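You operate a simulated robot arm through the tools that you are given. There is no shell and no other tool. Be economical: measure what you need, move in short steps, check, and stop when the job is done.

You are at the controls of a simulated two-armed robot. One attempt, no reset.

TASK
Dust the pane on board R28, tape its middle and lay it on the counter's green mat.
Fine: grey brush, tape holder, both go back; dust before tape; push the board in; other panes stay. Set down upright: brush, tape holder. A coat counts when it lies all over at full strength: go over it till it gets no stronger. What is to be rubbed or washed off counts as gone when no trace of it is left.

Only the result counts: the job must be done as asked and must still hold three seconds after the hand-in. Knocking over, shifting, dropping, spilling or breaking anything else fails it.

THE ROBOT
Two 7-joint arms with two-finger parallel grippers on one trunk, on a base that drives. Base frame: it is fixed to the floor where the robot stands at the start and does not move with it; the origin is under the middle of the robot, x ahead of it, y to its left, z up. Readings come in m, degrees, newtons and seconds.
The left shoulder is at the start at [0.06, 0.143, 0.926], the right one opposite. With the tool pointing down near the work surface each hand reaches from about 0.1 to 0.68 m from the robot's upright axis, wherever it stands, measured 20 degrees to its own side. Places, roughly: green board [0.7, 0, 0.7]; green mat on the counter [0.6, 0.2, 1]; pane [0.75, -1.75, 0.5]. Payload 1.57 kg a hand.
The TCP of each hand is the grasp point between the finger pads, 0.03 m short of the fingertips. In the tool frame z runs along the fingers and y along their closing line. Largest opening 0.11 m; finger width 0.024, thickness 0.012; the body of the gripper, 0.048 by 0.112 m, starts 0.078 m behind the TCP.
Orientation is that of the tool frame in the base frame, as [roll, pitch, yaw] about the fixed x, y, z axes, in that order (R = Rz(yaw) Ry(pitch) Rx(roll)). With the fingers straight down and closing along the base's y, the tool's x points along the base's -x, its y along +y and its z along -z.

THE INTERFACE
- The arms move only by the tool play_rows. It takes "left_plan", "right_plan" or both (then of equal length, played together; a hand with none holds still); each is a list of rows, each an object of numbers (a shift or turn left out is 0, a gripper value left out holds the last): "claw": the finger opening in m, from 0 to 0.11; "tx", "ty", "tz": the shift along the base's x, y, z in m; "ax", "ay", "az": the turn, a rotation vector about the base's x, y, z in degrees. In form: [{"claw": .., "tx": .., "ty": .., "tz": .., "ax": .., "ay": .., "az": ..}, ...]. A call has 1 to 20 rows; each row is the pose to reach, as a shift and turn from the pose commanded when the call began. Each row takes 0.2 s and may step no farther than 0.05 m and 8.6 degrees from the row before; otherwise, or with a gripper value out of range, the whole call is refused. A pose out of reach is approached as far as the arm can. The call stops where the force on the tool passes 40 N (or 10 N more than at its start, if that is more) or the arm is blocked; 0.2 s more then pass. Each finger travels about 0.045 m/s and halts on what it meets, pressing with about 43 N; the grip force reading is that of the motor and also rises with nothing between the fingers. The clock runs only during rows and for 0.2 s after the last one: add rows that repeat a pose to give the fingers time. It gives the time, the measured TCP pose, the force on the tool (base axes), the opening and the grip force at its end, in the units of the frame above (readings bear some noise), with the torque about the TCP (base axes, N m) and any sound that the robot's microphone picked up, and new pictures: "pictures" is both (left out), scene, wrist or none (wrist: the cameras of the hands that moved).
- Cameras (640 x 400 px; columns grow to the right, rows downward): "scene" is now at [0.0302, 0.032, 1.5269]; the picture's right is [0.46, -0.89, 0.00], its down [-0.75, -0.39, -0.54] and it looks along [0.47, 0.25, -0.84] (base axes); focal length 255 px, centre (320, 200). "left" rides on the left gripper at [0.07, -0.016, -0.141] in its tool frame; the picture's right is [0.23, 0.97, 0.00], its down [-0.86, 0.20, -0.48] and it looks along [-0.47, 0.11, 0.88] (tool axes); focal length 222 px, centre (320, 200). "right" rides on the right gripper at [0.07, 0.016, -0.141] in its tool frame; the picture's right is [-0.23, 0.97, 0.00], its down [-0.85, -0.20, -0.48] and it looks along [-0.47, -0.11, 0.88] (tool axes); focal length 222 px, centre (320, 200). There is no depth. A picture from a camera that has moved, and an enlarged one, comes with that camera's place and axes in the base frame and with its lens.
- slide_trunk(by): slides the trunk up (or, below 0, down) by that many m; the arms and the scene camera ride with it, the base frame stays. It gives what a move gives, with no picture.
- base_move(legs): drives the robot by 1 to 6 legs, each [ahead, left, turn to the left] in m, m and degrees, along the robot's own axes; the way and the turn of a leg run together, so that a leg with both is an arc; at most 1.5 m and 180 degrees a leg. The arms and the cameras ride along, it lands a little off, and it stops where it bumps. It gives what a move gives, and a new picture of the scene camera.
- pan_tilt(pan, tilt): turns the head with the scene camera to pan (to the left, within 86 degrees either way) and tilt (down, from -29 to 69), counted from straight ahead of the robot. It gives what a move gives, and a new picture of the scene camera.
- close_up(camera, box): a new picture of the part [left, top, right, bottom] of that camera's present view, enlarged. No time passes.
- sign_off(): hands the job in; it is judged then, once.

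Go step by step. Nothing tells you exact positions but the pictures and the camera data: compare them with the known pose of the tool, close in by small moves and look again before you grip or let go. The budget is 120 turns and 260 pictures, counting those below and the enlarged ones. Unless the task says otherwise, let go and move clear before handing in, and close with one line.

The tools are called after "Emit:" as name(argument=value, ...) on one line, values as JSON. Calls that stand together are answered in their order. play_rows: Moves the arms, as the interface text tells. Its arguments: {"type":"object","properties":{"left_plan":{"type":"array"},"right_plan":{"type":"array"},"pictures":{"type":"string","enum":["both","scene","wrist","none"]}},"required":[]} The other tools are called the same way: slide_trunk (by) slides the trunk up or down; base_move (legs) drives the base; pan_tilt (pan, tilt) turns the head that bears the scene camera; close_up (camera, box) takes an enlarged picture of a part of a camera's view; sign_off () hands the job in.

At the start:

```text
clock: 0.0
left_position: [0.3728, 0.2717, 0.999]
left_tcp_rot: [180.0, 0.0, 179.9]
left_contact_force: [-0.5, 0.2, -0.2]
left_ft_torque: [-0.01, 0.03, 0.0]
left_grip_width: 0.1098
left_grasp_force: 0.0
right_position: [0.461, -0.0165, 0.9999]
right_tcp_rot: [180.0, 0.0, -179.9]
right_contact_force: [0.2, 0.2, -0.1]
right_ft_torque: [-0.01, 0.0, 0.02]
right_grip_width: 0.11
right_grasp_force: 0.2
trunk travel left (down, up): [-0.525, 0.065]
robot x, y, heading: [-0.002, -0.0026, 0.1]
head pan, tilt: [27.5, 57.6]
```

scene: 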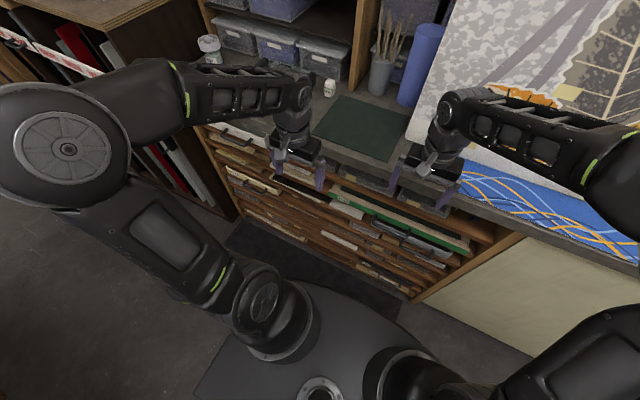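
right: 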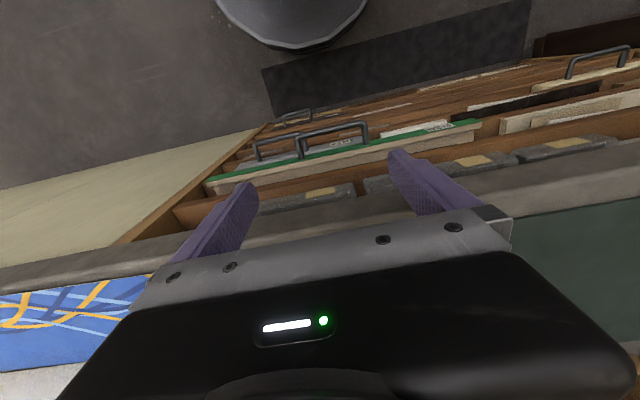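
left: 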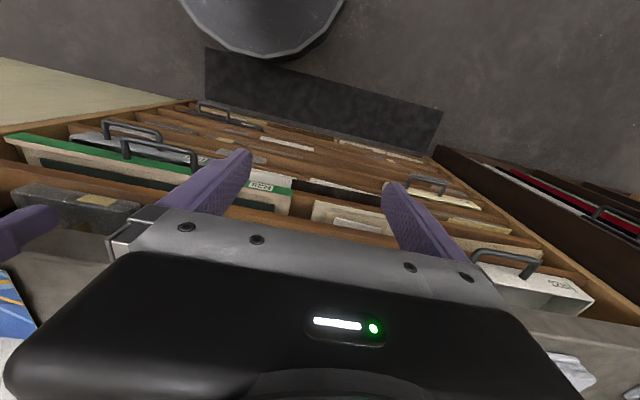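

I see a counter with a rack of boards below it, a green mat and some tools. I'll look around with the head first.

Emit:
pan_tilt(pan=0, tilt=35)

Emit:
pan_tilt(pan=-60, tilt=30)

Emit:
pan_tilt(pan=50, tilt=30)

```text
clock: 0.9
left_position: [0.3726, 0.2725, 0.999]
left_tcp_rot: [-180.0, 0.0, 179.9]
left_contact_force: [-0.5, -0.5, 0.5]
left_ft_torque: [0.0, 0.0, 0.01]
left_grip_width: 0.11
left_grasp_force: 0.0
right_position: [0.4606, -0.017, 0.9998]
right_tcp_rot: [180.0, 0.0, -179.9]
right_contact_force: [0.5, 0.8, 0.0]
right_ft_torque: [0.02, -0.01, 0.0]
right_grip_width: 0.11
right_grasp_force: 0.1
trunk travel left (down, up): [-0.525, 0.065]
robot x, y, heading: [0.0028, 0.0027, -0.2]
head pan, tilt: [0.0, 35.0]
camera scene: at [0.0568, 0.0, 1.5583], right [0.0, -1.0, 0.0], down [-0.57, 0.0, -0.82], along [0.82, 0.0, -0.57], focal length 255 px, centre (320, 200)
```

scene: 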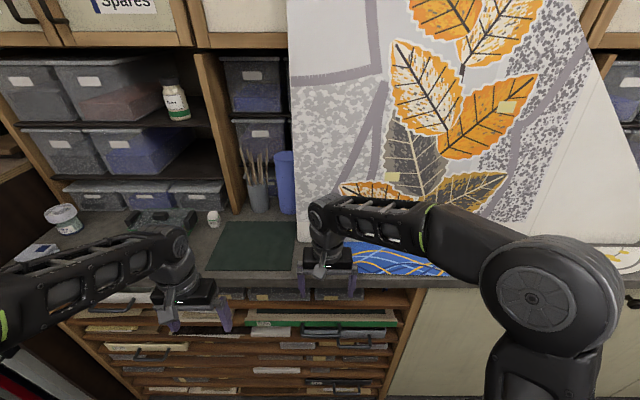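

```text
clock: 2.2
left_position: [0.3728, 0.2718, 0.9992]
left_tcp_rot: [-180.0, 0.0, -180.0]
left_contact_force: [0.8, 0.2, 0.1]
left_ft_torque: [0.02, -0.01, -0.02]
left_grip_width: 0.1101
left_grasp_force: 0.1
right_position: [0.4618, -0.0166, 0.9999]
right_tcp_rot: [179.9, 0.1, -180.0]
right_contact_force: [0.3, 0.0, 0.3]
right_ft_torque: [0.0, 0.01, -0.02]
right_grip_width: 0.11
right_grasp_force: 0.0
trunk travel left (down, up): [-0.525, 0.065]
robot x, y, heading: [0.0015, 0.0016, 0.3]
head pan, tilt: [-60.0, 30.0]
camera scene: at [0.014, -0.0783, 1.5662], right [-0.87, -0.5, 0.0], down [-0.25, 0.43, -0.87], along [0.43, -0.75, -0.5], focal length 255 px, centre (320, 200)
```

scene: 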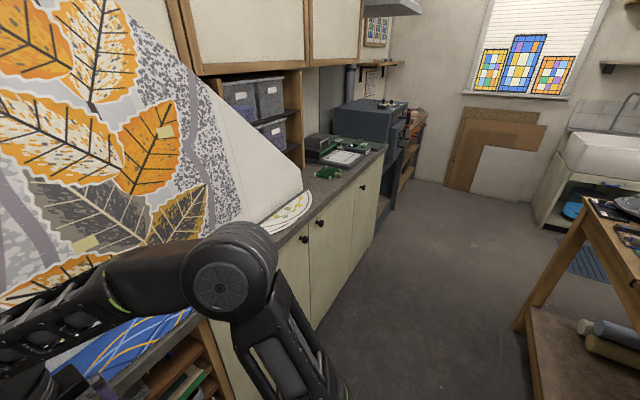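

```text
clock: 4.1
left_position: [0.3719, 0.2718, 0.9992]
left_tcp_rot: [180.0, 0.0, 179.9]
left_contact_force: [0.0, 0.5, -0.3]
left_ft_torque: [0.0, 0.01, 0.03]
left_grip_width: 0.1099
left_grasp_force: 0.1
right_position: [0.4611, -0.0158, 1.0004]
right_tcp_rot: [-180.0, 0.0, -180.0]
right_contact_force: [0.1, -0.7, 0.6]
right_ft_torque: [-0.02, 0.0, 0.01]
right_grip_width: 0.1099
right_grasp_force: 0.0
trunk travel left (down, up): [-0.525, 0.065]
robot x, y, heading: [0.0022, -0.0013, -0.1]
head pan, tilt: [50.0, 30.0]
camera scene: at [0.0269, 0.0692, 1.5662], right [0.77, -0.64, 0.0], down [-0.32, -0.38, -0.87], along [0.56, 0.66, -0.5], focal length 255 px, centre (320, 200)
```

scene: 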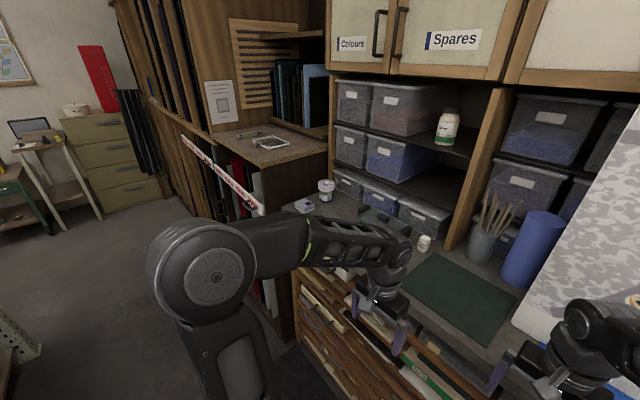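

Next I'll zoom in on the details: the objects on the counter, the rack labels and the far right end.

Emit:
close_up(camera="scene", box=[280, 150, 480, 275])

Emit:
pan_tilt(pan=-60, tilt=20)

Emit:
close_up(camera="scene", box=[270, 110, 450, 230])

Emit:
close_up(camera="scene", box=[500, 180, 640, 280])

Emit:
close_up(camera="left", box=[0, 80, 320, 280])

Emit:
close_up(camera="left", box=[240, 100, 640, 350])

```text
3.20 times, centred on (380, 212) of scene
camera zoom: at [0.0269, 0.0692, 1.5662], right [0.77, -0.64, 0.0], down [-0.32, -0.38, -0.87], along [0.56, 0.66, -0.5], focal length 816 px, centre (128, 160)
```

zoom: 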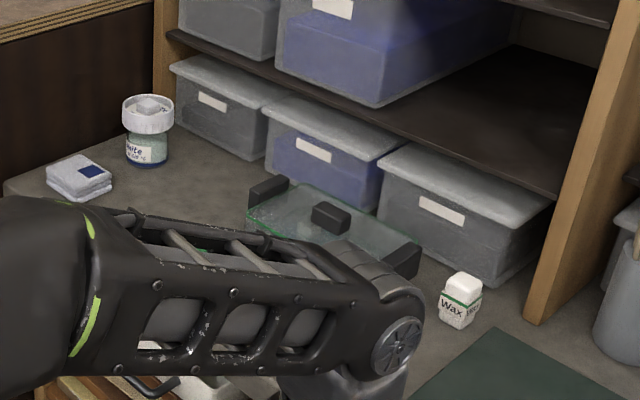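

```text
clock: 6.0
left_position: [0.3718, 0.2721, 0.9993]
left_tcp_rot: [180.0, -0.1, -179.9]
left_contact_force: [-0.1, 0.0, -0.5]
left_ft_torque: [0.0, -0.01, 0.03]
left_grip_width: 0.1101
left_grasp_force: 0.0
right_position: [0.4615, -0.0167, 0.9998]
right_tcp_rot: [180.0, 0.0, 179.9]
right_contact_force: [-0.5, -0.3, -0.8]
right_ft_torque: [0.0, 0.03, -0.01]
right_grip_width: 0.1101
right_grasp_force: 0.0
trunk travel left (down, up): [-0.525, 0.065]
robot x, y, heading: [0.0001, -0.0022, 0.0]
head pan, tilt: [-60.0, 20.0]
camera scene: at [0.0153, -0.0807, 1.5822], right [-0.87, -0.5, 0.0], down [-0.17, 0.3, -0.94], along [0.47, -0.81, -0.34], focal length 255 px, centre (320, 200)
```

scene: 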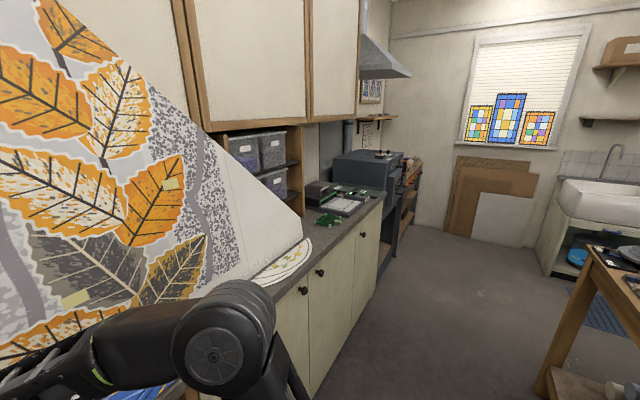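

```text
3.33 times, centred on (360, 170) of scene
camera zoom: at [0.0153, -0.0807, 1.5822], right [-0.87, -0.5, 0.0], down [-0.17, 0.3, -0.94], along [0.47, -0.81, -0.34], focal length 850 px, centre (187, 300)
```

zoom: 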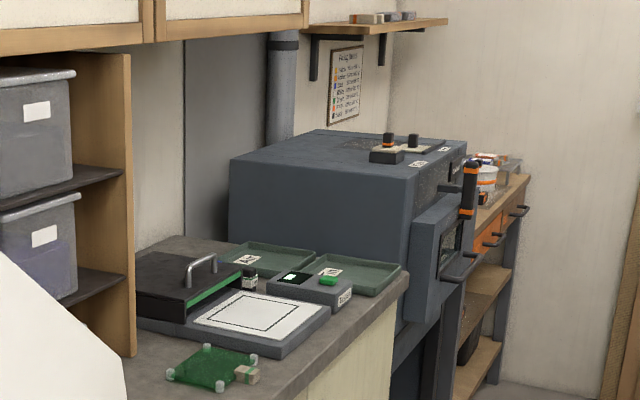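

```text
4.00 times, centred on (570, 230) of scene
camera zoom: at [0.0153, -0.0807, 1.5822], right [-0.87, -0.5, 0.0], down [-0.17, 0.3, -0.94], along [0.47, -0.81, -0.34], focal length 1020 px, centre (-680, 80)
```

zoom: 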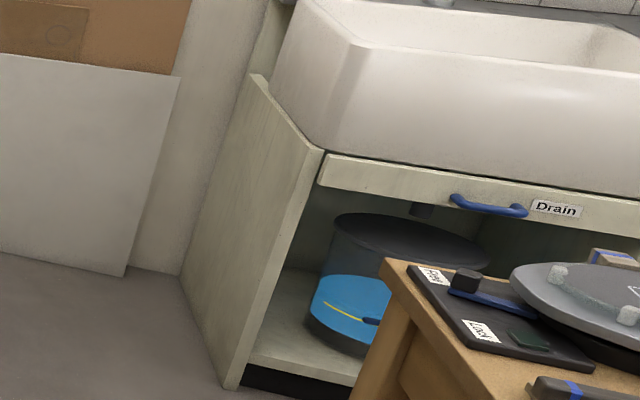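

```text
2.00 times, centred on (160, 180) of left
camera zoom: at [0.3027, 0.256, 1.1416], right [-0.23, 0.97, 0.0], down [0.86, 0.2, 0.48], along [0.47, 0.11, -0.88], focal length 444 px, centre (640, 240)
```

zoom: 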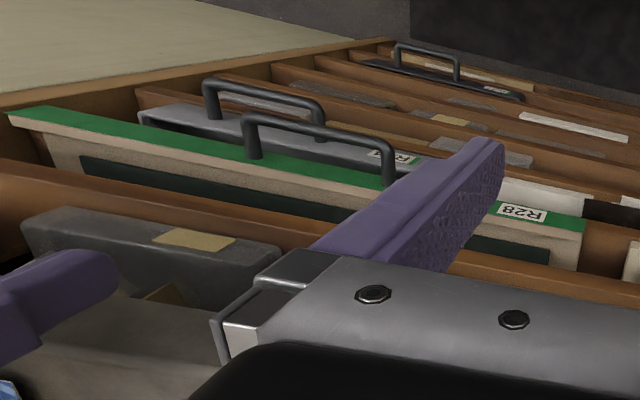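

```text
1.60 times, centred on (440, 225) of left
camera zoom: at [0.3027, 0.256, 1.1416], right [-0.23, 0.97, 0.0], down [0.86, 0.2, 0.48], along [0.47, 0.11, -0.88], focal length 355 px, centre (128, 160)
```

zoom: 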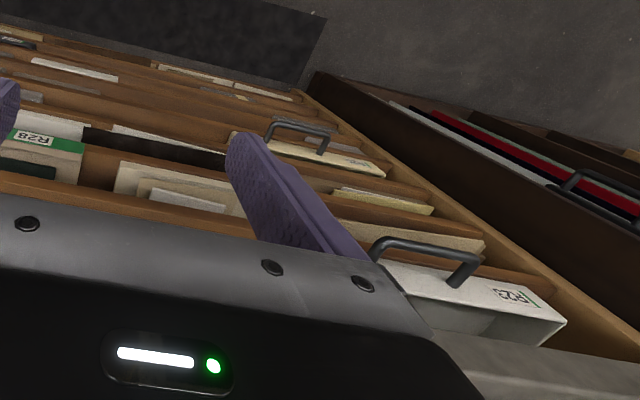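

The green-topped board R28 is in the rack just ahead. The brush and tape holder are still to be found, so I'll look right and zoom in.

Emit:
pan_tilt(pan=-86, tilt=35)

Emit:
pan_tilt(pan=86, tilt=30)

Emit:
close_up(camera="right", box=[160, 20, 640, 320])

```text
clock: 6.9
left_position: [0.3714, 0.2722, 1.0003]
left_tcp_rot: [180.0, -0.1, -179.9]
left_contact_force: [-0.4, 0.1, 0.3]
left_ft_torque: [-0.01, -0.01, -0.03]
left_grip_width: 0.11
left_grasp_force: 0.0
right_position: [0.4603, -0.0166, 0.9994]
right_tcp_rot: [179.9, 0.1, 180.0]
right_contact_force: [0.7, 0.4, 0.3]
right_ft_torque: [0.01, 0.01, 0.0]
right_grip_width: 0.1097
right_grasp_force: 0.0
trunk travel left (down, up): [-0.525, 0.065]
robot x, y, heading: [-0.0004, 0.0007, 0.0]
head pan, tilt: [-85.9, 35.0]
camera scene: at [-0.025, -0.0879, 1.5584], right [-1.0, -0.07, 0.0], down [-0.04, 0.57, -0.82], along [0.06, -0.82, -0.57], focal length 255 px, centre (320, 200)
```

scene: 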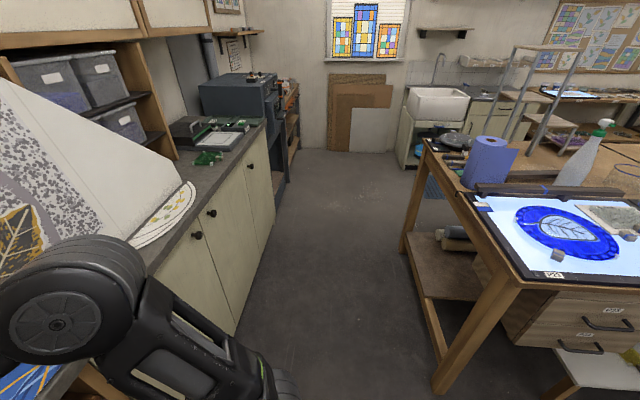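

```text
clock: 9.5
left_position: [0.3713, 0.2717, 0.9991]
left_tcp_rot: [-180.0, 0.0, 180.0]
left_contact_force: [0.1, 0.4, 0.2]
left_ft_torque: [0.03, 0.02, 0.0]
left_grip_width: 0.1102
left_grasp_force: 0.1
right_position: [0.461, -0.0168, 1.0001]
right_tcp_rot: [180.0, 0.0, 179.9]
right_contact_force: [0.2, 0.3, -0.1]
right_ft_torque: [-0.01, 0.01, -0.01]
right_grip_width: 0.11
right_grasp_force: 0.1
trunk travel left (down, up): [-0.525, 0.065]
robot x, y, heading: [0.0007, 0.0006, 0.1]
head pan, tilt: [85.9, 30.0]
camera scene: at [-0.0248, 0.0902, 1.5662], right [1.0, -0.07, 0.0], down [-0.04, -0.5, -0.87], along [0.06, 0.86, -0.5], focal length 255 px, centre (320, 200)
```

scene: 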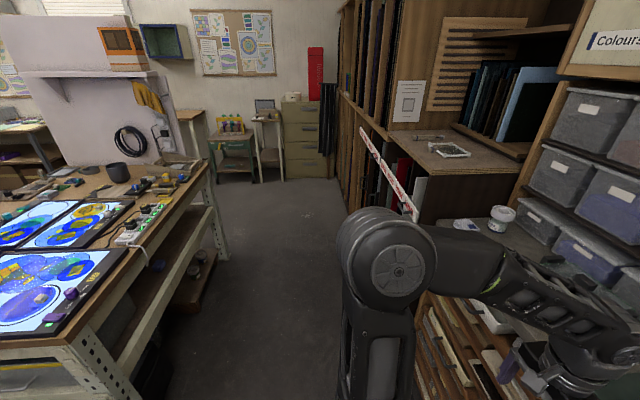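

```text
1.33 times, centred on (400, 170) of right
camera zoom: at [0.3911, -0.0014, 1.1408], right [0.23, 0.97, 0.0], down [0.85, -0.2, 0.48], along [0.47, -0.11, -0.88], focal length 296 px, centre (213, 240)
```

zoom: 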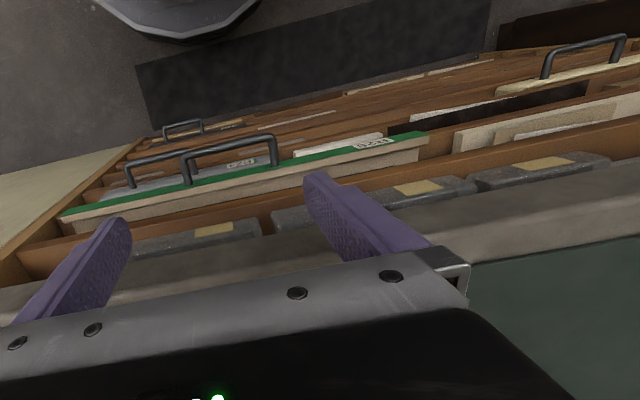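

Nothing resembling the brush and tape holder shows clearly here, and a rack by the kiln may hold the pane. I'll back off and slide right to look.

Emit:
base_move(legs=[[-0.13, 0, 0], [0, -1.1, 0]])

Emit:
pan_tilt(pan=-40, tilt=40)

Emit:
pan_tilt(pan=-86, tilt=45)

```text
clock: 16.0
left_position: [0.2363, -0.8405, 1.0]
left_tcp_rot: [180.0, 0.0, 179.2]
left_contact_force: [0.3, 0.3, 0.2]
left_ft_torque: [0.0, 0.04, 0.0]
left_grip_width: 0.1102
left_grasp_force: 0.0
right_position: [0.3213, -1.1299, 1.0009]
right_tcp_rot: [180.0, -0.1, 179.1]
right_contact_force: [0.4, -0.2, -0.4]
right_ft_torque: [0.02, -0.01, -0.01]
right_grip_width: 0.1099
right_grasp_force: 0.1
trunk travel left (down, up): [-0.525, 0.065]
robot x, y, heading: [-0.1403, -1.1018, -0.9]
head pan, tilt: [85.9, 30.0]
camera scene: at [-0.1645, -1.016, 1.5662], right [1.0, -0.09, 0.0], down [-0.04, -0.5, -0.87], along [0.07, 0.86, -0.5], focal length 255 px, centre (320, 200)
```

scene: 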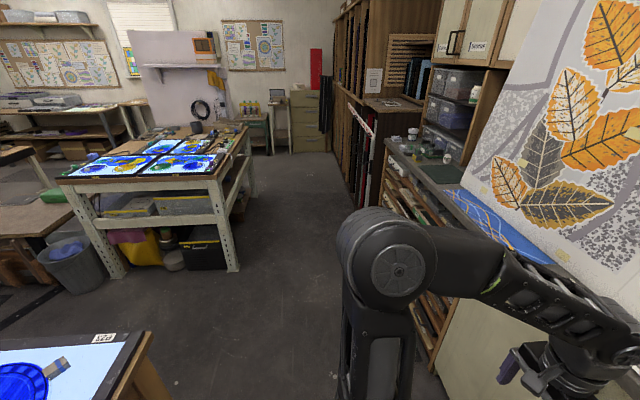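

```text
clock: 18.1
left_position: [0.2365, -0.8394, 1.0006]
left_tcp_rot: [-180.0, 0.0, 179.1]
left_contact_force: [-0.2, -0.2, -0.2]
left_ft_torque: [-0.01, -0.02, -0.02]
left_grip_width: 0.11
left_grasp_force: 0.2
right_position: [0.3196, -1.1303, 0.9988]
right_tcp_rot: [-180.0, 0.0, 179.1]
right_contact_force: [0.8, 0.9, 0.0]
right_ft_torque: [-0.01, 0.0, -0.01]
right_grip_width: 0.11
right_grasp_force: 0.1
trunk travel left (down, up): [-0.525, 0.065]
robot x, y, heading: [-0.1387, -1.1059, -1.0]
head pan, tilt: [-40.0, 40.0]
camera scene: at [-0.1078, -1.1613, 1.5508], right [-0.65, -0.76, 0.0], down [-0.49, 0.42, -0.77], along [0.58, -0.5, -0.64], focal length 255 px, centre (320, 200)
```

scene: 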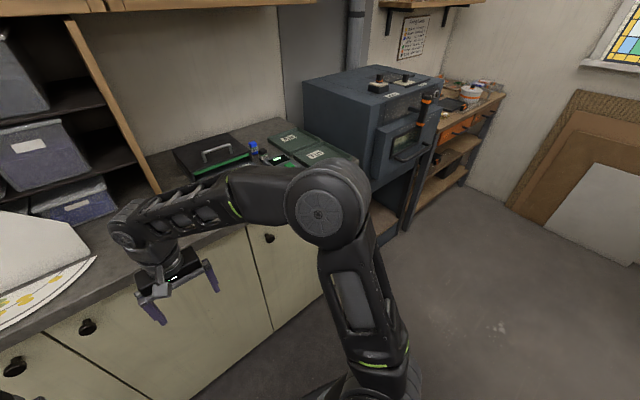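

```text
clock: 19.2
left_position: [0.2362, -0.8393, 0.9979]
left_tcp_rot: [-180.0, 0.0, 179.1]
left_contact_force: [0.3, 0.8, 0.1]
left_ft_torque: [0.01, 0.0, -0.03]
left_grip_width: 0.11
left_grasp_force: 0.0
right_position: [0.3203, -1.1302, 1.0004]
right_tcp_rot: [180.0, 0.0, 179.0]
right_contact_force: [-0.4, 0.5, 0.1]
right_ft_torque: [0.0, 0.01, 0.05]
right_grip_width: 0.1099
right_grasp_force: 0.1
trunk travel left (down, up): [-0.525, 0.065]
robot x, y, heading: [-0.1398, -1.1084, -0.6]
head pan, tilt: [-85.9, 45.0]
camera scene: at [-0.1676, -1.1869, 1.5436], right [-1.0, -0.06, 0.0], down [-0.04, 0.71, -0.71], along [0.04, -0.71, -0.71], focal length 255 px, centre (320, 200)
```

scene: 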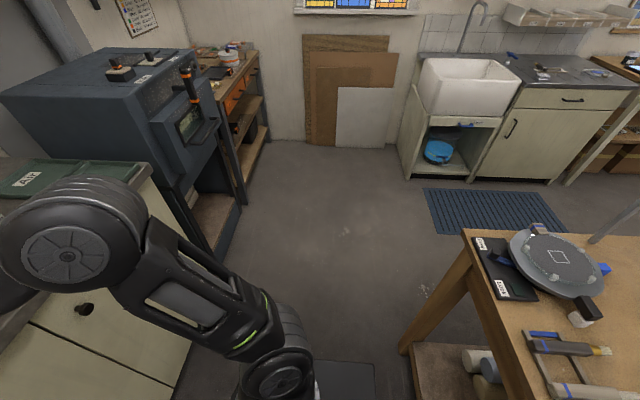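

I see a table with a brush at lower right and a shelf under the kiln. I'll zoom in on both.

Emit:
close_up(camera="scene", box=[440, 210, 640, 400])

Emit:
close_up(camera="scene", box=[90, 30, 300, 260])

Emit:
pan_tilt(pan=-40, tilt=55)

Emit:
close_up(camera="scene", box=[140, 0, 340, 125])

```text
2.11 times, centred on (540, 305) of scene
camera zoom: at [-0.1676, -1.1869, 1.5436], right [-1.0, -0.06, 0.0], down [-0.04, 0.71, -0.71], along [0.04, -0.71, -0.71], focal length 537 px, centre (-143, -21)
```

zoom: 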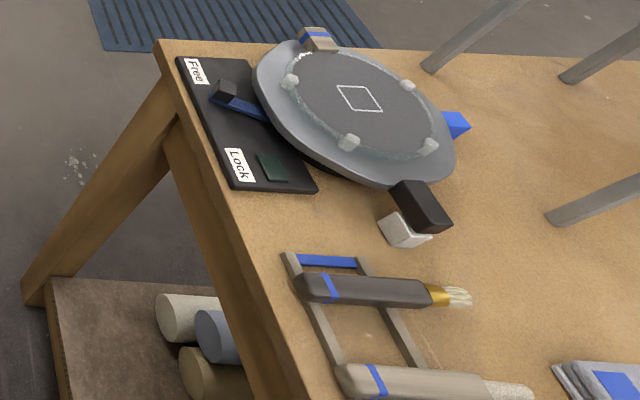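

```text
1.74 times, centred on (195, 145) of scene
camera zoom: at [-0.1676, -1.1869, 1.5436], right [-1.0, -0.06, 0.0], down [-0.04, 0.71, -0.71], along [0.04, -0.71, -0.71], focal length 444 px, centre (537, 296)
```

zoom: 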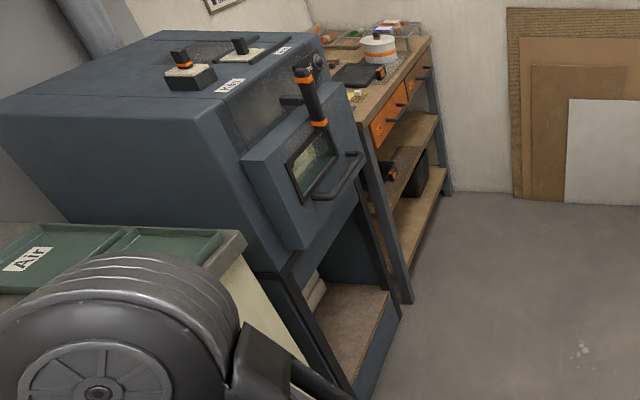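

```text
clock: 20.4
left_position: [0.2355, -0.8393, 1.0006]
left_tcp_rot: [-180.0, -0.1, 179.0]
left_contact_force: [-0.6, 1.3, 0.1]
left_ft_torque: [0.02, 0.02, 0.04]
left_grip_width: 0.11
left_grasp_force: 0.0
right_position: [0.3194, -1.1299, 1.0007]
right_tcp_rot: [-180.0, 0.1, 179.1]
right_contact_force: [0.0, 0.7, -0.3]
right_ft_torque: [0.05, 0.01, -0.02]
right_grip_width: 0.11
right_grasp_force: 0.0
trunk travel left (down, up): [-0.525, 0.065]
robot x, y, heading: [-0.1393, -1.103, -0.6]
head pan, tilt: [-40.0, 55.0]
camera scene: at [-0.1177, -1.1529, 1.5301], right [-0.65, -0.76, 0.0], down [-0.62, 0.54, -0.57], along [0.43, -0.38, -0.82], focal length 255 px, centre (320, 200)
```

scene: 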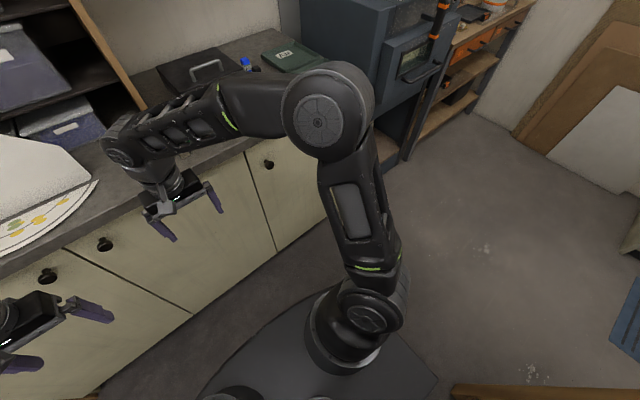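

```text
3.20 times, centred on (240, 62) of scene
camera zoom: at [-0.1177, -1.1529, 1.5301], right [-0.65, -0.76, 0.0], down [-0.62, 0.54, -0.57], along [0.43, -0.38, -0.82], focal length 816 px, centre (576, 640)
```

zoom: 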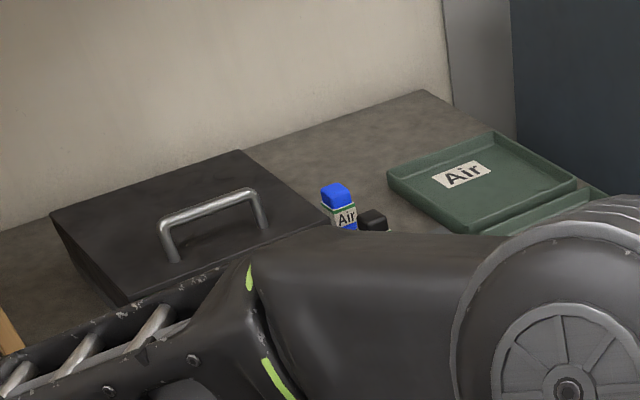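

No clear brush and holder for glass here yet. I'll go back to the rack, lower the trunk and look at it from the front.

Emit:
base_move(legs=[[0, 1.1, 0.8], [-0.1, 0, 0]])

Emit:
pan_tilt(pan=0, tilt=50)

Emit:
close_up(camera="scene", box=[80, 0, 400, 200])

Emit:
slide_trunk(by=-0.4)

Emit:
pan_tilt(pan=0, tilt=25)

```text
clock: 26.7
left_position: [0.1351, 0.259, 1.0007]
left_tcp_rot: [180.0, 0.1, -179.7]
left_contact_force: [-0.5, 0.3, -0.3]
left_ft_torque: [-0.04, -0.03, 0.04]
left_grip_width: 0.1102
left_grasp_force: 0.0
right_position: [0.2259, -0.0292, 1.0007]
right_tcp_rot: [180.0, 0.1, -179.7]
right_contact_force: [-0.4, -0.1, 0.7]
right_ft_torque: [0.0, -0.05, 0.02]
right_grip_width: 0.1098
right_grasp_force: 0.1
trunk travel left (down, up): [-0.525, 0.065]
robot x, y, heading: [-0.2362, -0.0144, 0.2]
head pan, tilt: [-40.0, 55.0]
camera scene: at [-0.2126, -0.0618, 1.5302], right [-0.64, -0.77, 0.0], down [-0.63, 0.52, -0.57], along [0.44, -0.37, -0.82], focal length 255 px, centre (320, 200)
```

scene: 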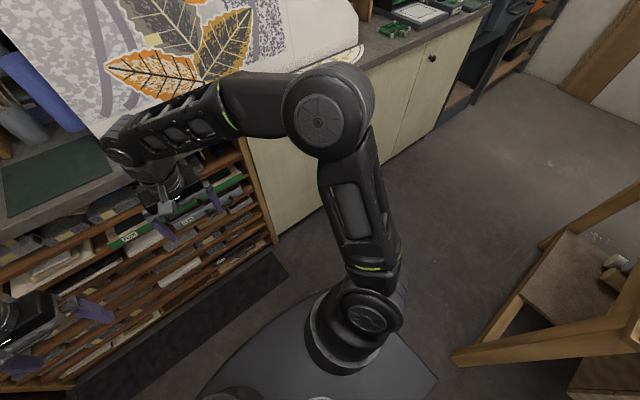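

```text
clock: 27.8
left_position: [0.1359, 0.2591, 0.9997]
left_tcp_rot: [-180.0, 0.0, -179.7]
left_contact_force: [0.3, 0.0, -0.1]
left_ft_torque: [-0.01, 0.0, -0.03]
left_grip_width: 0.1099
left_grasp_force: 0.2
right_position: [0.227, -0.0299, 0.9991]
right_tcp_rot: [-179.9, 0.0, -179.7]
right_contact_force: [-0.6, -0.4, 0.7]
right_ft_torque: [0.0, 0.02, -0.01]
right_grip_width: 0.1101
right_grasp_force: 0.1
trunk travel left (down, up): [-0.525, 0.065]
robot x, y, heading: [-0.2359, -0.0133, 0.4]
head pan, tilt: [0.0, 50.0]
camera scene: at [-0.1891, -0.0154, 1.5366], right [0.0, -1.0, 0.0], down [-0.77, 0.0, -0.64], along [0.64, 0.0, -0.77], focal length 255 px, centre (320, 200)
```

scene: 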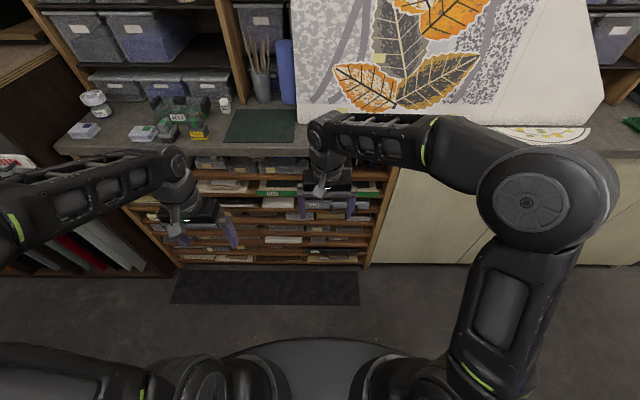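

```text
2.00 times, centred on (240, 100) of scene
camera zoom: at [-0.1891, -0.0154, 1.5366], right [0.0, -1.0, 0.0], down [-0.77, 0.0, -0.64], along [0.64, 0.0, -0.77], focal length 510 px, centre (480, 400)
```

zoom: 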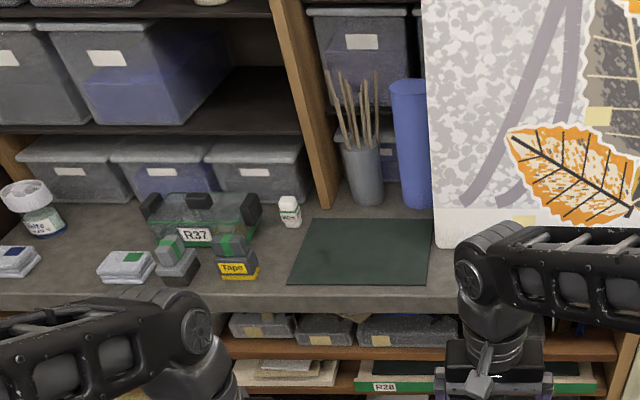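

```text
clock: 31.6
left_position: [0.1358, 0.258, 0.5998]
left_tcp_rot: [180.0, 0.0, -179.7]
left_contact_force: [0.0, -0.4, -0.2]
left_ft_torque: [0.0, -0.02, 0.01]
left_grip_width: 0.1098
left_grasp_force: 0.0
right_position: [0.2246, -0.03, 0.6002]
right_tcp_rot: [180.0, 0.0, -179.6]
right_contact_force: [-0.5, -0.4, -0.7]
right_ft_torque: [0.01, 0.0, 0.0]
right_grip_width: 0.1099
right_grasp_force: 0.1
trunk travel left (down, up): [-0.125, 0.465]
robot x, y, heading: [-0.2342, -0.0179, 0.5]
head pan, tilt: [0.0, 50.0]
```

```text
clock: 32.5
left_position: [0.1365, 0.2594, 0.5995]
left_tcp_rot: [-180.0, 0.0, -179.7]
left_contact_force: [-0.1, -0.1, -0.2]
left_ft_torque: [-0.04, 0.0, 0.03]
left_grip_width: 0.1097
left_grasp_force: 0.0
right_position: [0.2262, -0.0294, 0.5996]
right_tcp_rot: [180.0, 0.0, -179.6]
right_contact_force: [-1.2, 0.0, 0.1]
right_ft_torque: [-0.01, 0.0, 0.0]
right_grip_width: 0.1097
right_grasp_force: 0.1
trunk travel left (down, up): [-0.125, 0.465]
robot x, y, heading: [-0.2329, -0.0172, 0.3]
head pan, tilt: [0.0, 25.0]
camera scene: at [-0.1741, -0.0152, 1.174], right [0.01, -1.0, 0.0], down [-0.42, 0.0, -0.91], along [0.91, 0.01, -0.42], focal length 255 px, centre (320, 200)
```

scene: 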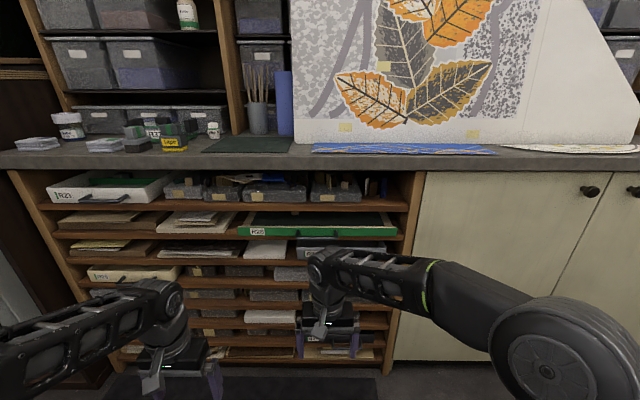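

Now I see the tape holder (yellow, "Tape") and what may be the brush beside it on the counter, with the dark pane on R28. I'll zoom in.

Emit:
close_up(camera="scene", box=[10, 95, 310, 245])

Emit:
close_up(camera="scene", box=[220, 165, 420, 290])

Emit:
close_up(camera="scene", box=[80, 110, 230, 200])

```text
2.13 times, centred on (160, 170) of scene
camera zoom: at [-0.1741, -0.0152, 1.174], right [0.01, -1.0, 0.0], down [-0.42, 0.0, -0.91], along [0.91, 0.01, -0.42], focal length 544 px, centre (661, 264)
```

zoom: 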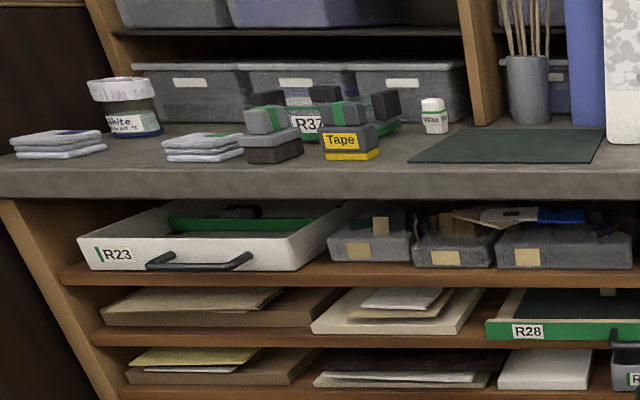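

```text
3.20 times, centred on (320, 228) of scene
camera zoom: at [-0.1741, -0.0152, 1.174], right [0.01, -1.0, 0.0], down [-0.42, 0.0, -0.91], along [0.91, 0.01, -0.42], focal length 816 px, centre (320, 112)
```

zoom: 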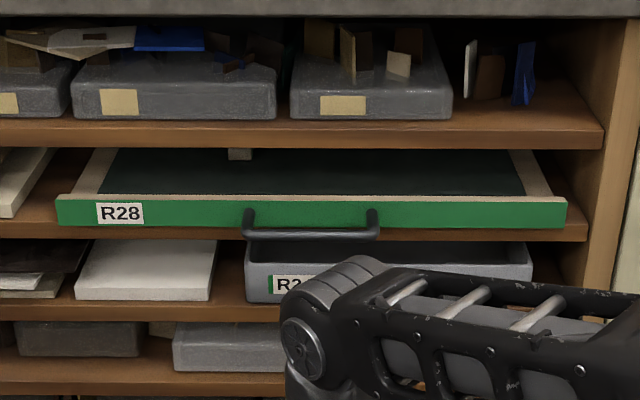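

```text
4.27 times, centred on (155, 155) of scene
camera zoom: at [-0.1741, -0.0152, 1.174], right [0.01, -1.0, 0.0], down [-0.42, 0.0, -0.91], along [0.91, 0.01, -0.42], focal length 1088 px, centre (1024, 392)
```

zoom: 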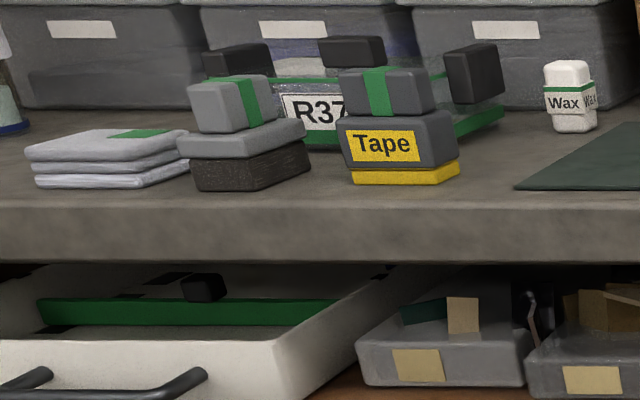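

The brush and tape holder stand on the counter at its left end, and R28's front is at about x=0.50, z=0.755 with its handle at y≈0. I'll raise the trunk a little and turn the right hand to point forward so its fingers close vertically.

Emit:
slide_trunk(by=0.16)

Emit:
play_rows(right_plan=[{"claw": 0.06, "tx": 0.005, "ax": 4.948, "ay": -4.948, "az": -4.948}, {"tx": 0.01, "ax": 9.897, "ay": -9.897, "az": -9.897}, {"tx": 0.015, "ax": 14.845, "ay": -14.845, "az": -14.845}, {"tx": 0.02, "ax": 19.79, "ay": -19.79, "az": -19.79}, {"tx": 0.03, "ax": 24.74, "ay": -24.74, "az": -24.74}, {"tx": 0.04, "ax": 29.69, "ay": -29.69, "az": -29.69}, {"tx": 0.05, "ax": 34.64, "ay": -34.64, "az": -34.64}, {"tx": 0.06, "ax": 39.59, "ay": -39.59, "az": -39.59}, {"tx": 0.07, "ax": 44.53, "ay": -44.53, "az": -44.53}, {"tx": 0.08, "ax": 49.48, "ay": -49.48, "az": -49.48}, {"tx": 0.09, "ax": 54.43, "ay": -54.43, "az": -54.43}, {"tx": 0.1, "ax": 59.38, "ay": -59.38, "az": -59.38}, {"tx": 0.1, "ax": 64.33, "ay": -64.33, "az": -64.33}, {"tx": 0.1, "ax": 69.28, "ay": -69.28, "az": -69.28}])

```text
clock: 34.3
left_position: [0.1352, 0.2592, 0.7602]
left_tcp_rot: [180.0, -0.1, -179.7]
left_contact_force: [-0.8, -0.2, -0.5]
left_ft_torque: [-0.02, 0.0, -0.01]
left_grip_width: 0.1099
left_grasp_force: 0.1
right_position: [0.2257, -0.0289, 0.7605]
right_tcp_rot: [179.9, 0.0, -179.8]
right_contact_force: [-1.4, 0.2, -0.3]
right_ft_torque: [-0.03, -0.03, 0.0]
right_grip_width: 0.11
right_grasp_force: 0.0
trunk travel left (down, up): [-0.285, 0.305]
robot x, y, heading: [-0.2369, -0.0149, 0.1]
head pan, tilt: [0.0, 25.0]
```

```text
clock: 37.3
left_position: [0.135, 0.2594, 0.7598]
left_tcp_rot: [179.9, 0.0, -179.7]
left_contact_force: [-1.0, 0.0, 0.2]
left_ft_torque: [0.0, -0.01, 0.01]
left_grip_width: 0.11
left_grasp_force: 0.0
right_position: [0.3674, -0.0706, 0.8625]
right_tcp_rot: [96.4, 3.7, 94.5]
right_contact_force: [-0.7, -0.9, 0.1]
right_ft_torque: [0.0, 0.0, 0.01]
right_grip_width: 0.0596
right_grasp_force: 0.2
right hand out of reach, approached as far as the arm can: row 7, 8, 12, 13, 14
trunk travel left (down, up): [-0.285, 0.305]
robot x, y, heading: [-0.2348, -0.0152, 0.3]
head pan, tilt: [0.0, 25.0]
camera scene: at [-0.1741, -0.0153, 1.3341], right [0.01, -1.0, 0.0], down [-0.42, 0.0, -0.91], along [0.91, 0.0, -0.42], focal length 255 px, centre (320, 200)
camera right: at [0.2227, -0.0104, 0.8898], right [0.12, -0.16, 0.98], down [-0.43, -0.9, -0.09], along [0.9, -0.41, -0.18], focal length 222 px, centre (320, 200)
```

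scene: 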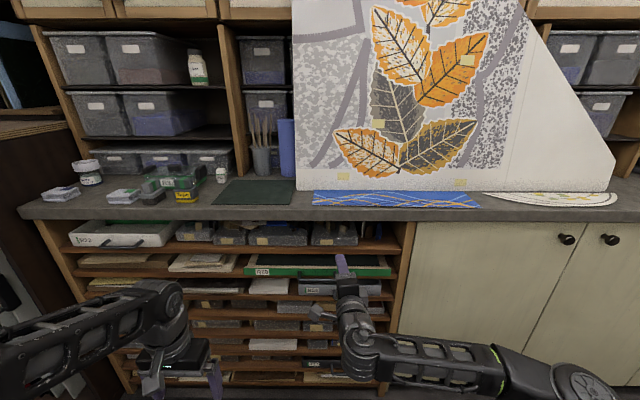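
right: 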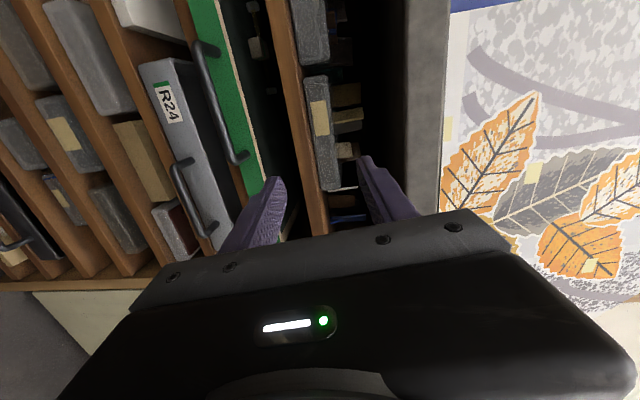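

The hand now points at the rack, though it is held a bit off its commanded pose by reach. I'll move forward towards the handle, where the pose should be reachable.

Emit:
play_rows(right_plan=[{"tx": 0.02}, {"tx": 0.04, "ty": 0.01}, {"tx": 0.06, "ty": 0.02}, {"tx": 0.08, "ty": 0.02}, {"tx": 0.08, "ty": 0.02}])

```text
clock: 38.5
left_position: [0.1365, 0.2593, 0.7601]
left_tcp_rot: [180.0, -0.1, -179.8]
left_contact_force: [0.9, 0.6, -1.0]
left_ft_torque: [-0.01, 0.0, 0.0]
left_grip_width: 0.1099
left_grasp_force: 0.1
right_position: [0.4426, -0.0511, 0.8611]
right_tcp_rot: [96.7, 3.8, 94.7]
right_contact_force: [-0.1, 0.9, 0.6]
right_ft_torque: [0.01, 0.0, 0.03]
right_grip_width: 0.06
right_grasp_force: 0.0
trunk travel left (down, up): [-0.285, 0.305]
robot x, y, heading: [-0.2363, -0.0185, 0.2]
head pan, tilt: [0.0, 25.0]
camera scene: at [-0.174, -0.0153, 1.3341], right [0.01, -1.0, 0.0], down [-0.42, 0.0, -0.91], along [0.91, 0.01, -0.42], focal length 255 px, centre (320, 200)
camera right: at [0.2993, 0.0088, 0.8902], right [0.13, -0.15, 0.98], down [-0.43, -0.9, -0.08], along [0.9, -0.41, -0.18], focal length 222 px, centre (320, 200)
```

scene: 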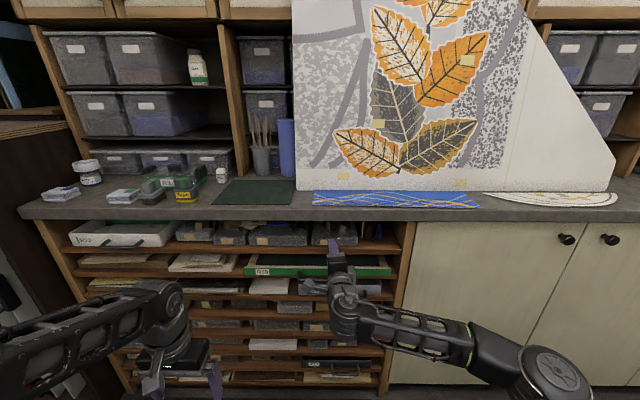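
right: 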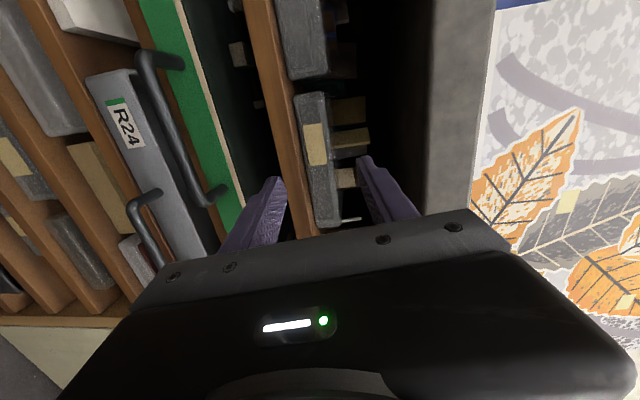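

The hand is above the handle. I'll back off slightly, lower it to the handle's height and straighten it.

Emit:
play_rows(right_plan=[{"tx": -0.03, "ay": -3, "az": -2}, {"tx": -0.045, "ty": 0.01, "tz": -0.02, "ay": -6, "az": -4}, {"tx": -0.045, "ty": 0.02, "tz": -0.04, "ay": -6, "az": -4}, {"tx": -0.045, "ty": 0.03, "tz": -0.06, "ay": -6, "az": -4}, {"tx": -0.045, "ty": 0.04, "tz": -0.08, "ay": -6, "az": -4}, {"tx": -0.045, "ty": 0.044, "tz": -0.104, "ay": -6, "az": -4}])

Emit:
close_up(camera="scene", box=[230, 230, 430, 355])

```text
clock: 39.9
left_position: [0.1358, 0.2583, 0.7601]
left_tcp_rot: [-180.0, 0.0, -179.7]
left_contact_force: [0.1, 0.5, 1.0]
left_ft_torque: [0.0, 0.0, 0.02]
left_grip_width: 0.1099
left_grasp_force: 0.2
right_position: [0.4227, -0.0245, 0.8715]
right_tcp_rot: [96.0, 5.7, 91.6]
right_contact_force: [0.3, -0.2, -0.3]
right_ft_torque: [-0.05, -0.03, -0.02]
right_grip_width: 0.06
right_grasp_force: 0.0
right hand out of reach, approached as far as the arm can: row 1, 2, 3, 4, 5, 6
trunk travel left (down, up): [-0.285, 0.305]
robot x, y, heading: [-0.2327, -0.0171, 0.2]
head pan, tilt: [0.0, 25.0]
camera scene: at [-0.174, -0.0152, 1.3341], right [0.01, -1.0, 0.0], down [-0.42, 0.0, -0.91], along [0.91, 0.0, -0.42], focal length 255 px, centre (320, 200)
camera right: at [0.2815, 0.042, 0.8957], right [0.1, -0.13, 0.99], down [-0.47, -0.88, -0.06], along [0.88, -0.46, -0.15], focal length 222 px, centre (320, 200)
```

scene: 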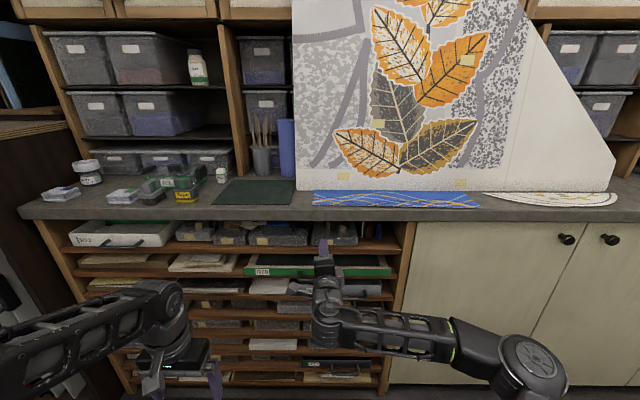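
right: 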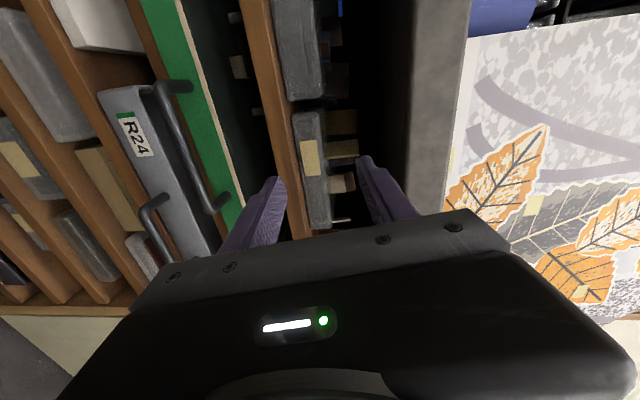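

```text
3.20 times, centred on (330, 292) of scene
camera zoom: at [-0.174, -0.0152, 1.3341], right [0.01, -1.0, 0.0], down [-0.42, 0.0, -0.91], along [0.91, 0.0, -0.42], focal length 816 px, centre (288, -96)
```

zoom: 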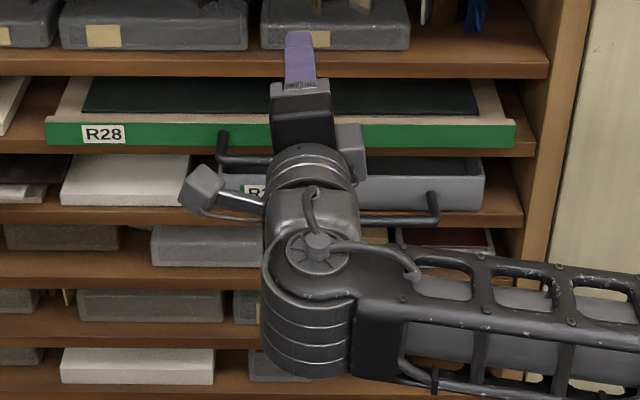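

The arm can't go lower in this pose, so I'll use the trunk to lower the hand, after backing the base 3 cm for clearance.

Emit:
base_move(legs=[[-0.03, 0, 0]])

Emit:
slide_trunk(by=-0.117)

Emit:
close_up(camera="right", box=[0, 0, 640, 400])

```text
clock: 40.8
left_position: [0.1077, 0.259, 0.7595]
left_tcp_rot: [180.0, 0.1, -179.7]
left_contact_force: [0.3, 0.4, 0.2]
left_ft_torque: [0.03, 0.0, 0.01]
left_grip_width: 0.1102
left_grasp_force: 0.1
right_position: [0.3942, -0.0246, 0.8727]
right_tcp_rot: [95.8, 5.7, 91.6]
right_contact_force: [0.8, 0.1, 0.1]
right_ft_torque: [-0.02, 0.0, -0.01]
right_grip_width: 0.0599
right_grasp_force: 0.1
trunk travel left (down, up): [-0.285, 0.305]
robot x, y, heading: [-0.2689, -0.0202, 0.4]
head pan, tilt: [0.0, 25.0]
camera scene: at [-0.2028, -0.0154, 1.3342], right [0.01, -1.0, 0.0], down [-0.42, 0.0, -0.91], along [0.91, 0.0, -0.42], focal length 255 px, centre (320, 200)
```

scene: 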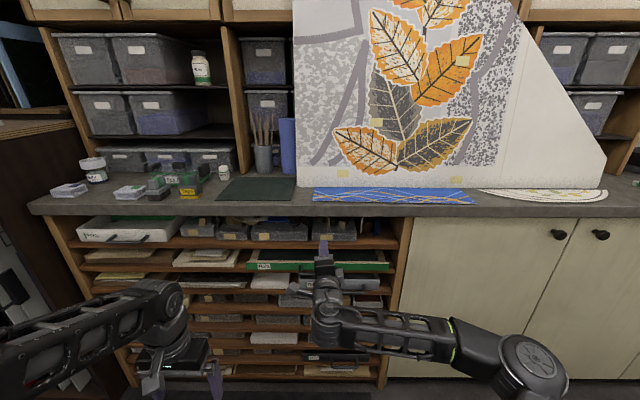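

```text
clock: 42.2
left_position: [0.1074, 0.2583, 0.6433]
left_tcp_rot: [180.0, 0.0, -179.7]
left_contact_force: [-0.9, 1.4, 0.7]
left_ft_torque: [0.03, 0.03, 0.0]
left_grip_width: 0.11
left_grasp_force: 0.0
right_position: [0.3931, -0.0257, 0.7551]
right_tcp_rot: [95.8, 5.8, 91.7]
right_contact_force: [-0.7, -0.3, -0.7]
right_ft_torque: [0.01, 0.0, -0.02]
right_grip_width: 0.06
right_grasp_force: 0.0
trunk travel left (down, up): [-0.168, 0.422]
robot x, y, heading: [-0.2628, -0.0161, 0.1]
head pan, tilt: [0.0, 25.0]
```

```text
1.00 times, centred on (320, 200) of right (not enlarged: the box is as wide or as high as the picture)
camera zoom: at [0.2528, 0.0418, 0.779], right [0.1, -0.13, 0.99], down [-0.47, -0.88, -0.06], along [0.88, -0.46, -0.15], focal length 222 px, centre (320, 200)
```

zoom: 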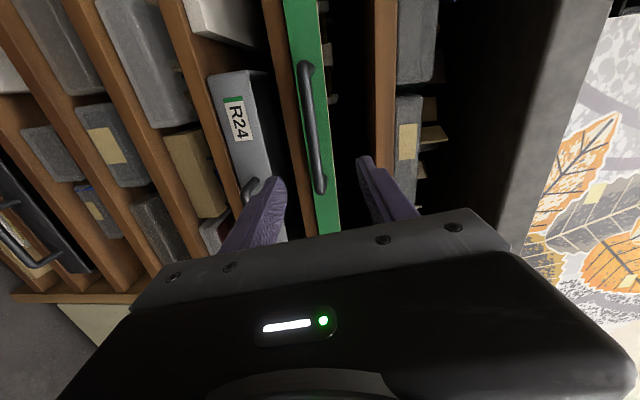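

The handle bar is at about x=0.47, z=0.744, between the fingers. I'll narrow the opening, advance and close on the bar.

Emit:
play_rows(right_plan=[{"claw": 0.042, "ty": 0.01, "tz": -0.005}, {"tx": 0.02, "ty": 0.02, "tz": -0.01}, {"tx": 0.04, "ty": 0.02, "tz": -0.01}, {"tx": 0.055, "ty": 0.02, "tz": -0.01}, {"tx": 0.066, "ty": 0.02, "tz": -0.01}, {"tx": 0.066, "ty": 0.02, "tz": -0.01}])

```text
clock: 43.6
left_position: [0.1068, 0.2597, 0.6427]
left_tcp_rot: [180.0, 0.0, -179.7]
left_contact_force: [0.2, 0.2, 0.7]
left_ft_torque: [-0.01, -0.03, 0.0]
left_grip_width: 0.1097
left_grasp_force: 0.0
right_position: [0.458, -0.0078, 0.7479]
right_tcp_rot: [96.5, 5.8, 91.9]
right_contact_force: [0.1, 0.9, 0.4]
right_ft_torque: [0.03, 0.0, -0.02]
right_grip_width: 0.042
right_grasp_force: 0.0
right hand out of reach, approached as far as the arm can: row 1, 2, 3
trunk travel left (down, up): [-0.168, 0.422]
robot x, y, heading: [-0.2654, -0.0125, 0.2]
head pan, tilt: [0.0, 25.0]
camera scene: at [-0.2026, -0.0154, 1.2171], right [0.01, -1.0, 0.0], down [-0.42, 0.0, -0.91], along [0.91, 0.01, -0.42], focal length 255 px, centre (320, 200)
camera right: at [0.3175, 0.0608, 0.7717], right [0.11, -0.12, 0.99], down [-0.47, -0.88, -0.06], along [0.87, -0.46, -0.16], focal length 222 px, centre (320, 200)
```

scene: 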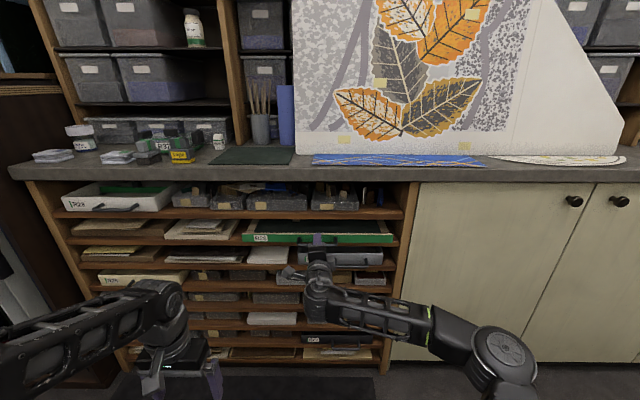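
right: 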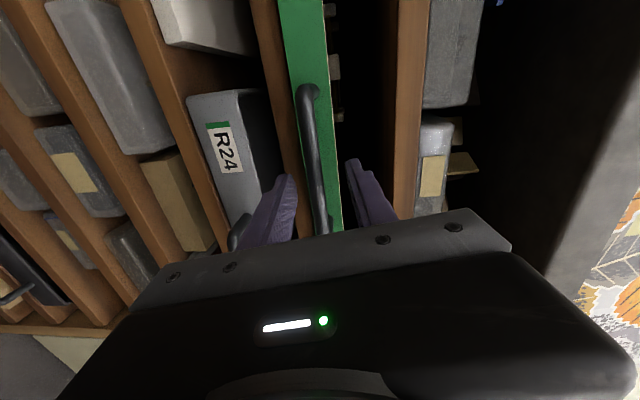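

The bar is between the fingers. I'll go in a touch more and close.

Emit:
play_rows(right_plan=[{"tx": 0.006, "claw": 0.042}, {"tx": 0.006, "claw": 0.0}, {"tx": 0.006}, {"tx": 0.006}, {"tx": 0.006}, {"tx": 0.006}], pictures="wrist")

```text
clock: 45.0
left_position: [0.1079, 0.2582, 0.6429]
left_tcp_rot: [179.9, -0.1, -179.8]
left_contact_force: [0.3, -0.3, -0.5]
left_ft_torque: [-0.03, 0.02, -0.01]
left_grip_width: 0.1101
left_grasp_force: 0.0
right_position: [0.4639, -0.006, 0.7431]
right_tcp_rot: [96.8, 5.9, 91.7]
right_contact_force: [-13.5, -2.2, -21.0]
right_ft_torque: [0.77, 0.16, -0.36]
right_grip_width: 0.0142
right_grasp_force: 30.4
trunk travel left (down, up): [-0.168, 0.422]
robot x, y, heading: [-0.2626, -0.0156, 0.1]
head pan, tilt: [0.0, 25.0]
camera right: at [0.3237, 0.0611, 0.7691], right [0.12, -0.13, 0.98], down [-0.47, -0.88, -0.06], along [0.87, -0.46, -0.16], focal length 222 px, centre (320, 200)
```

right: 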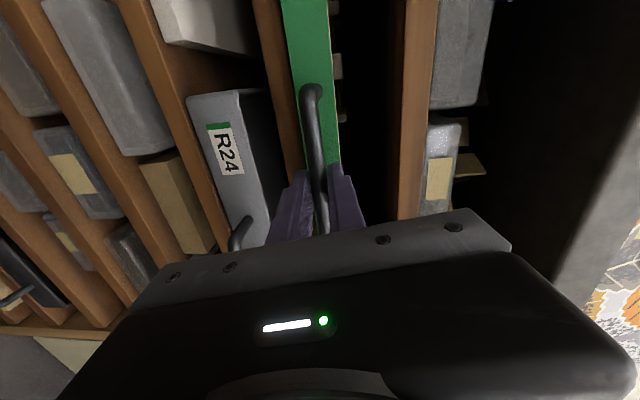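

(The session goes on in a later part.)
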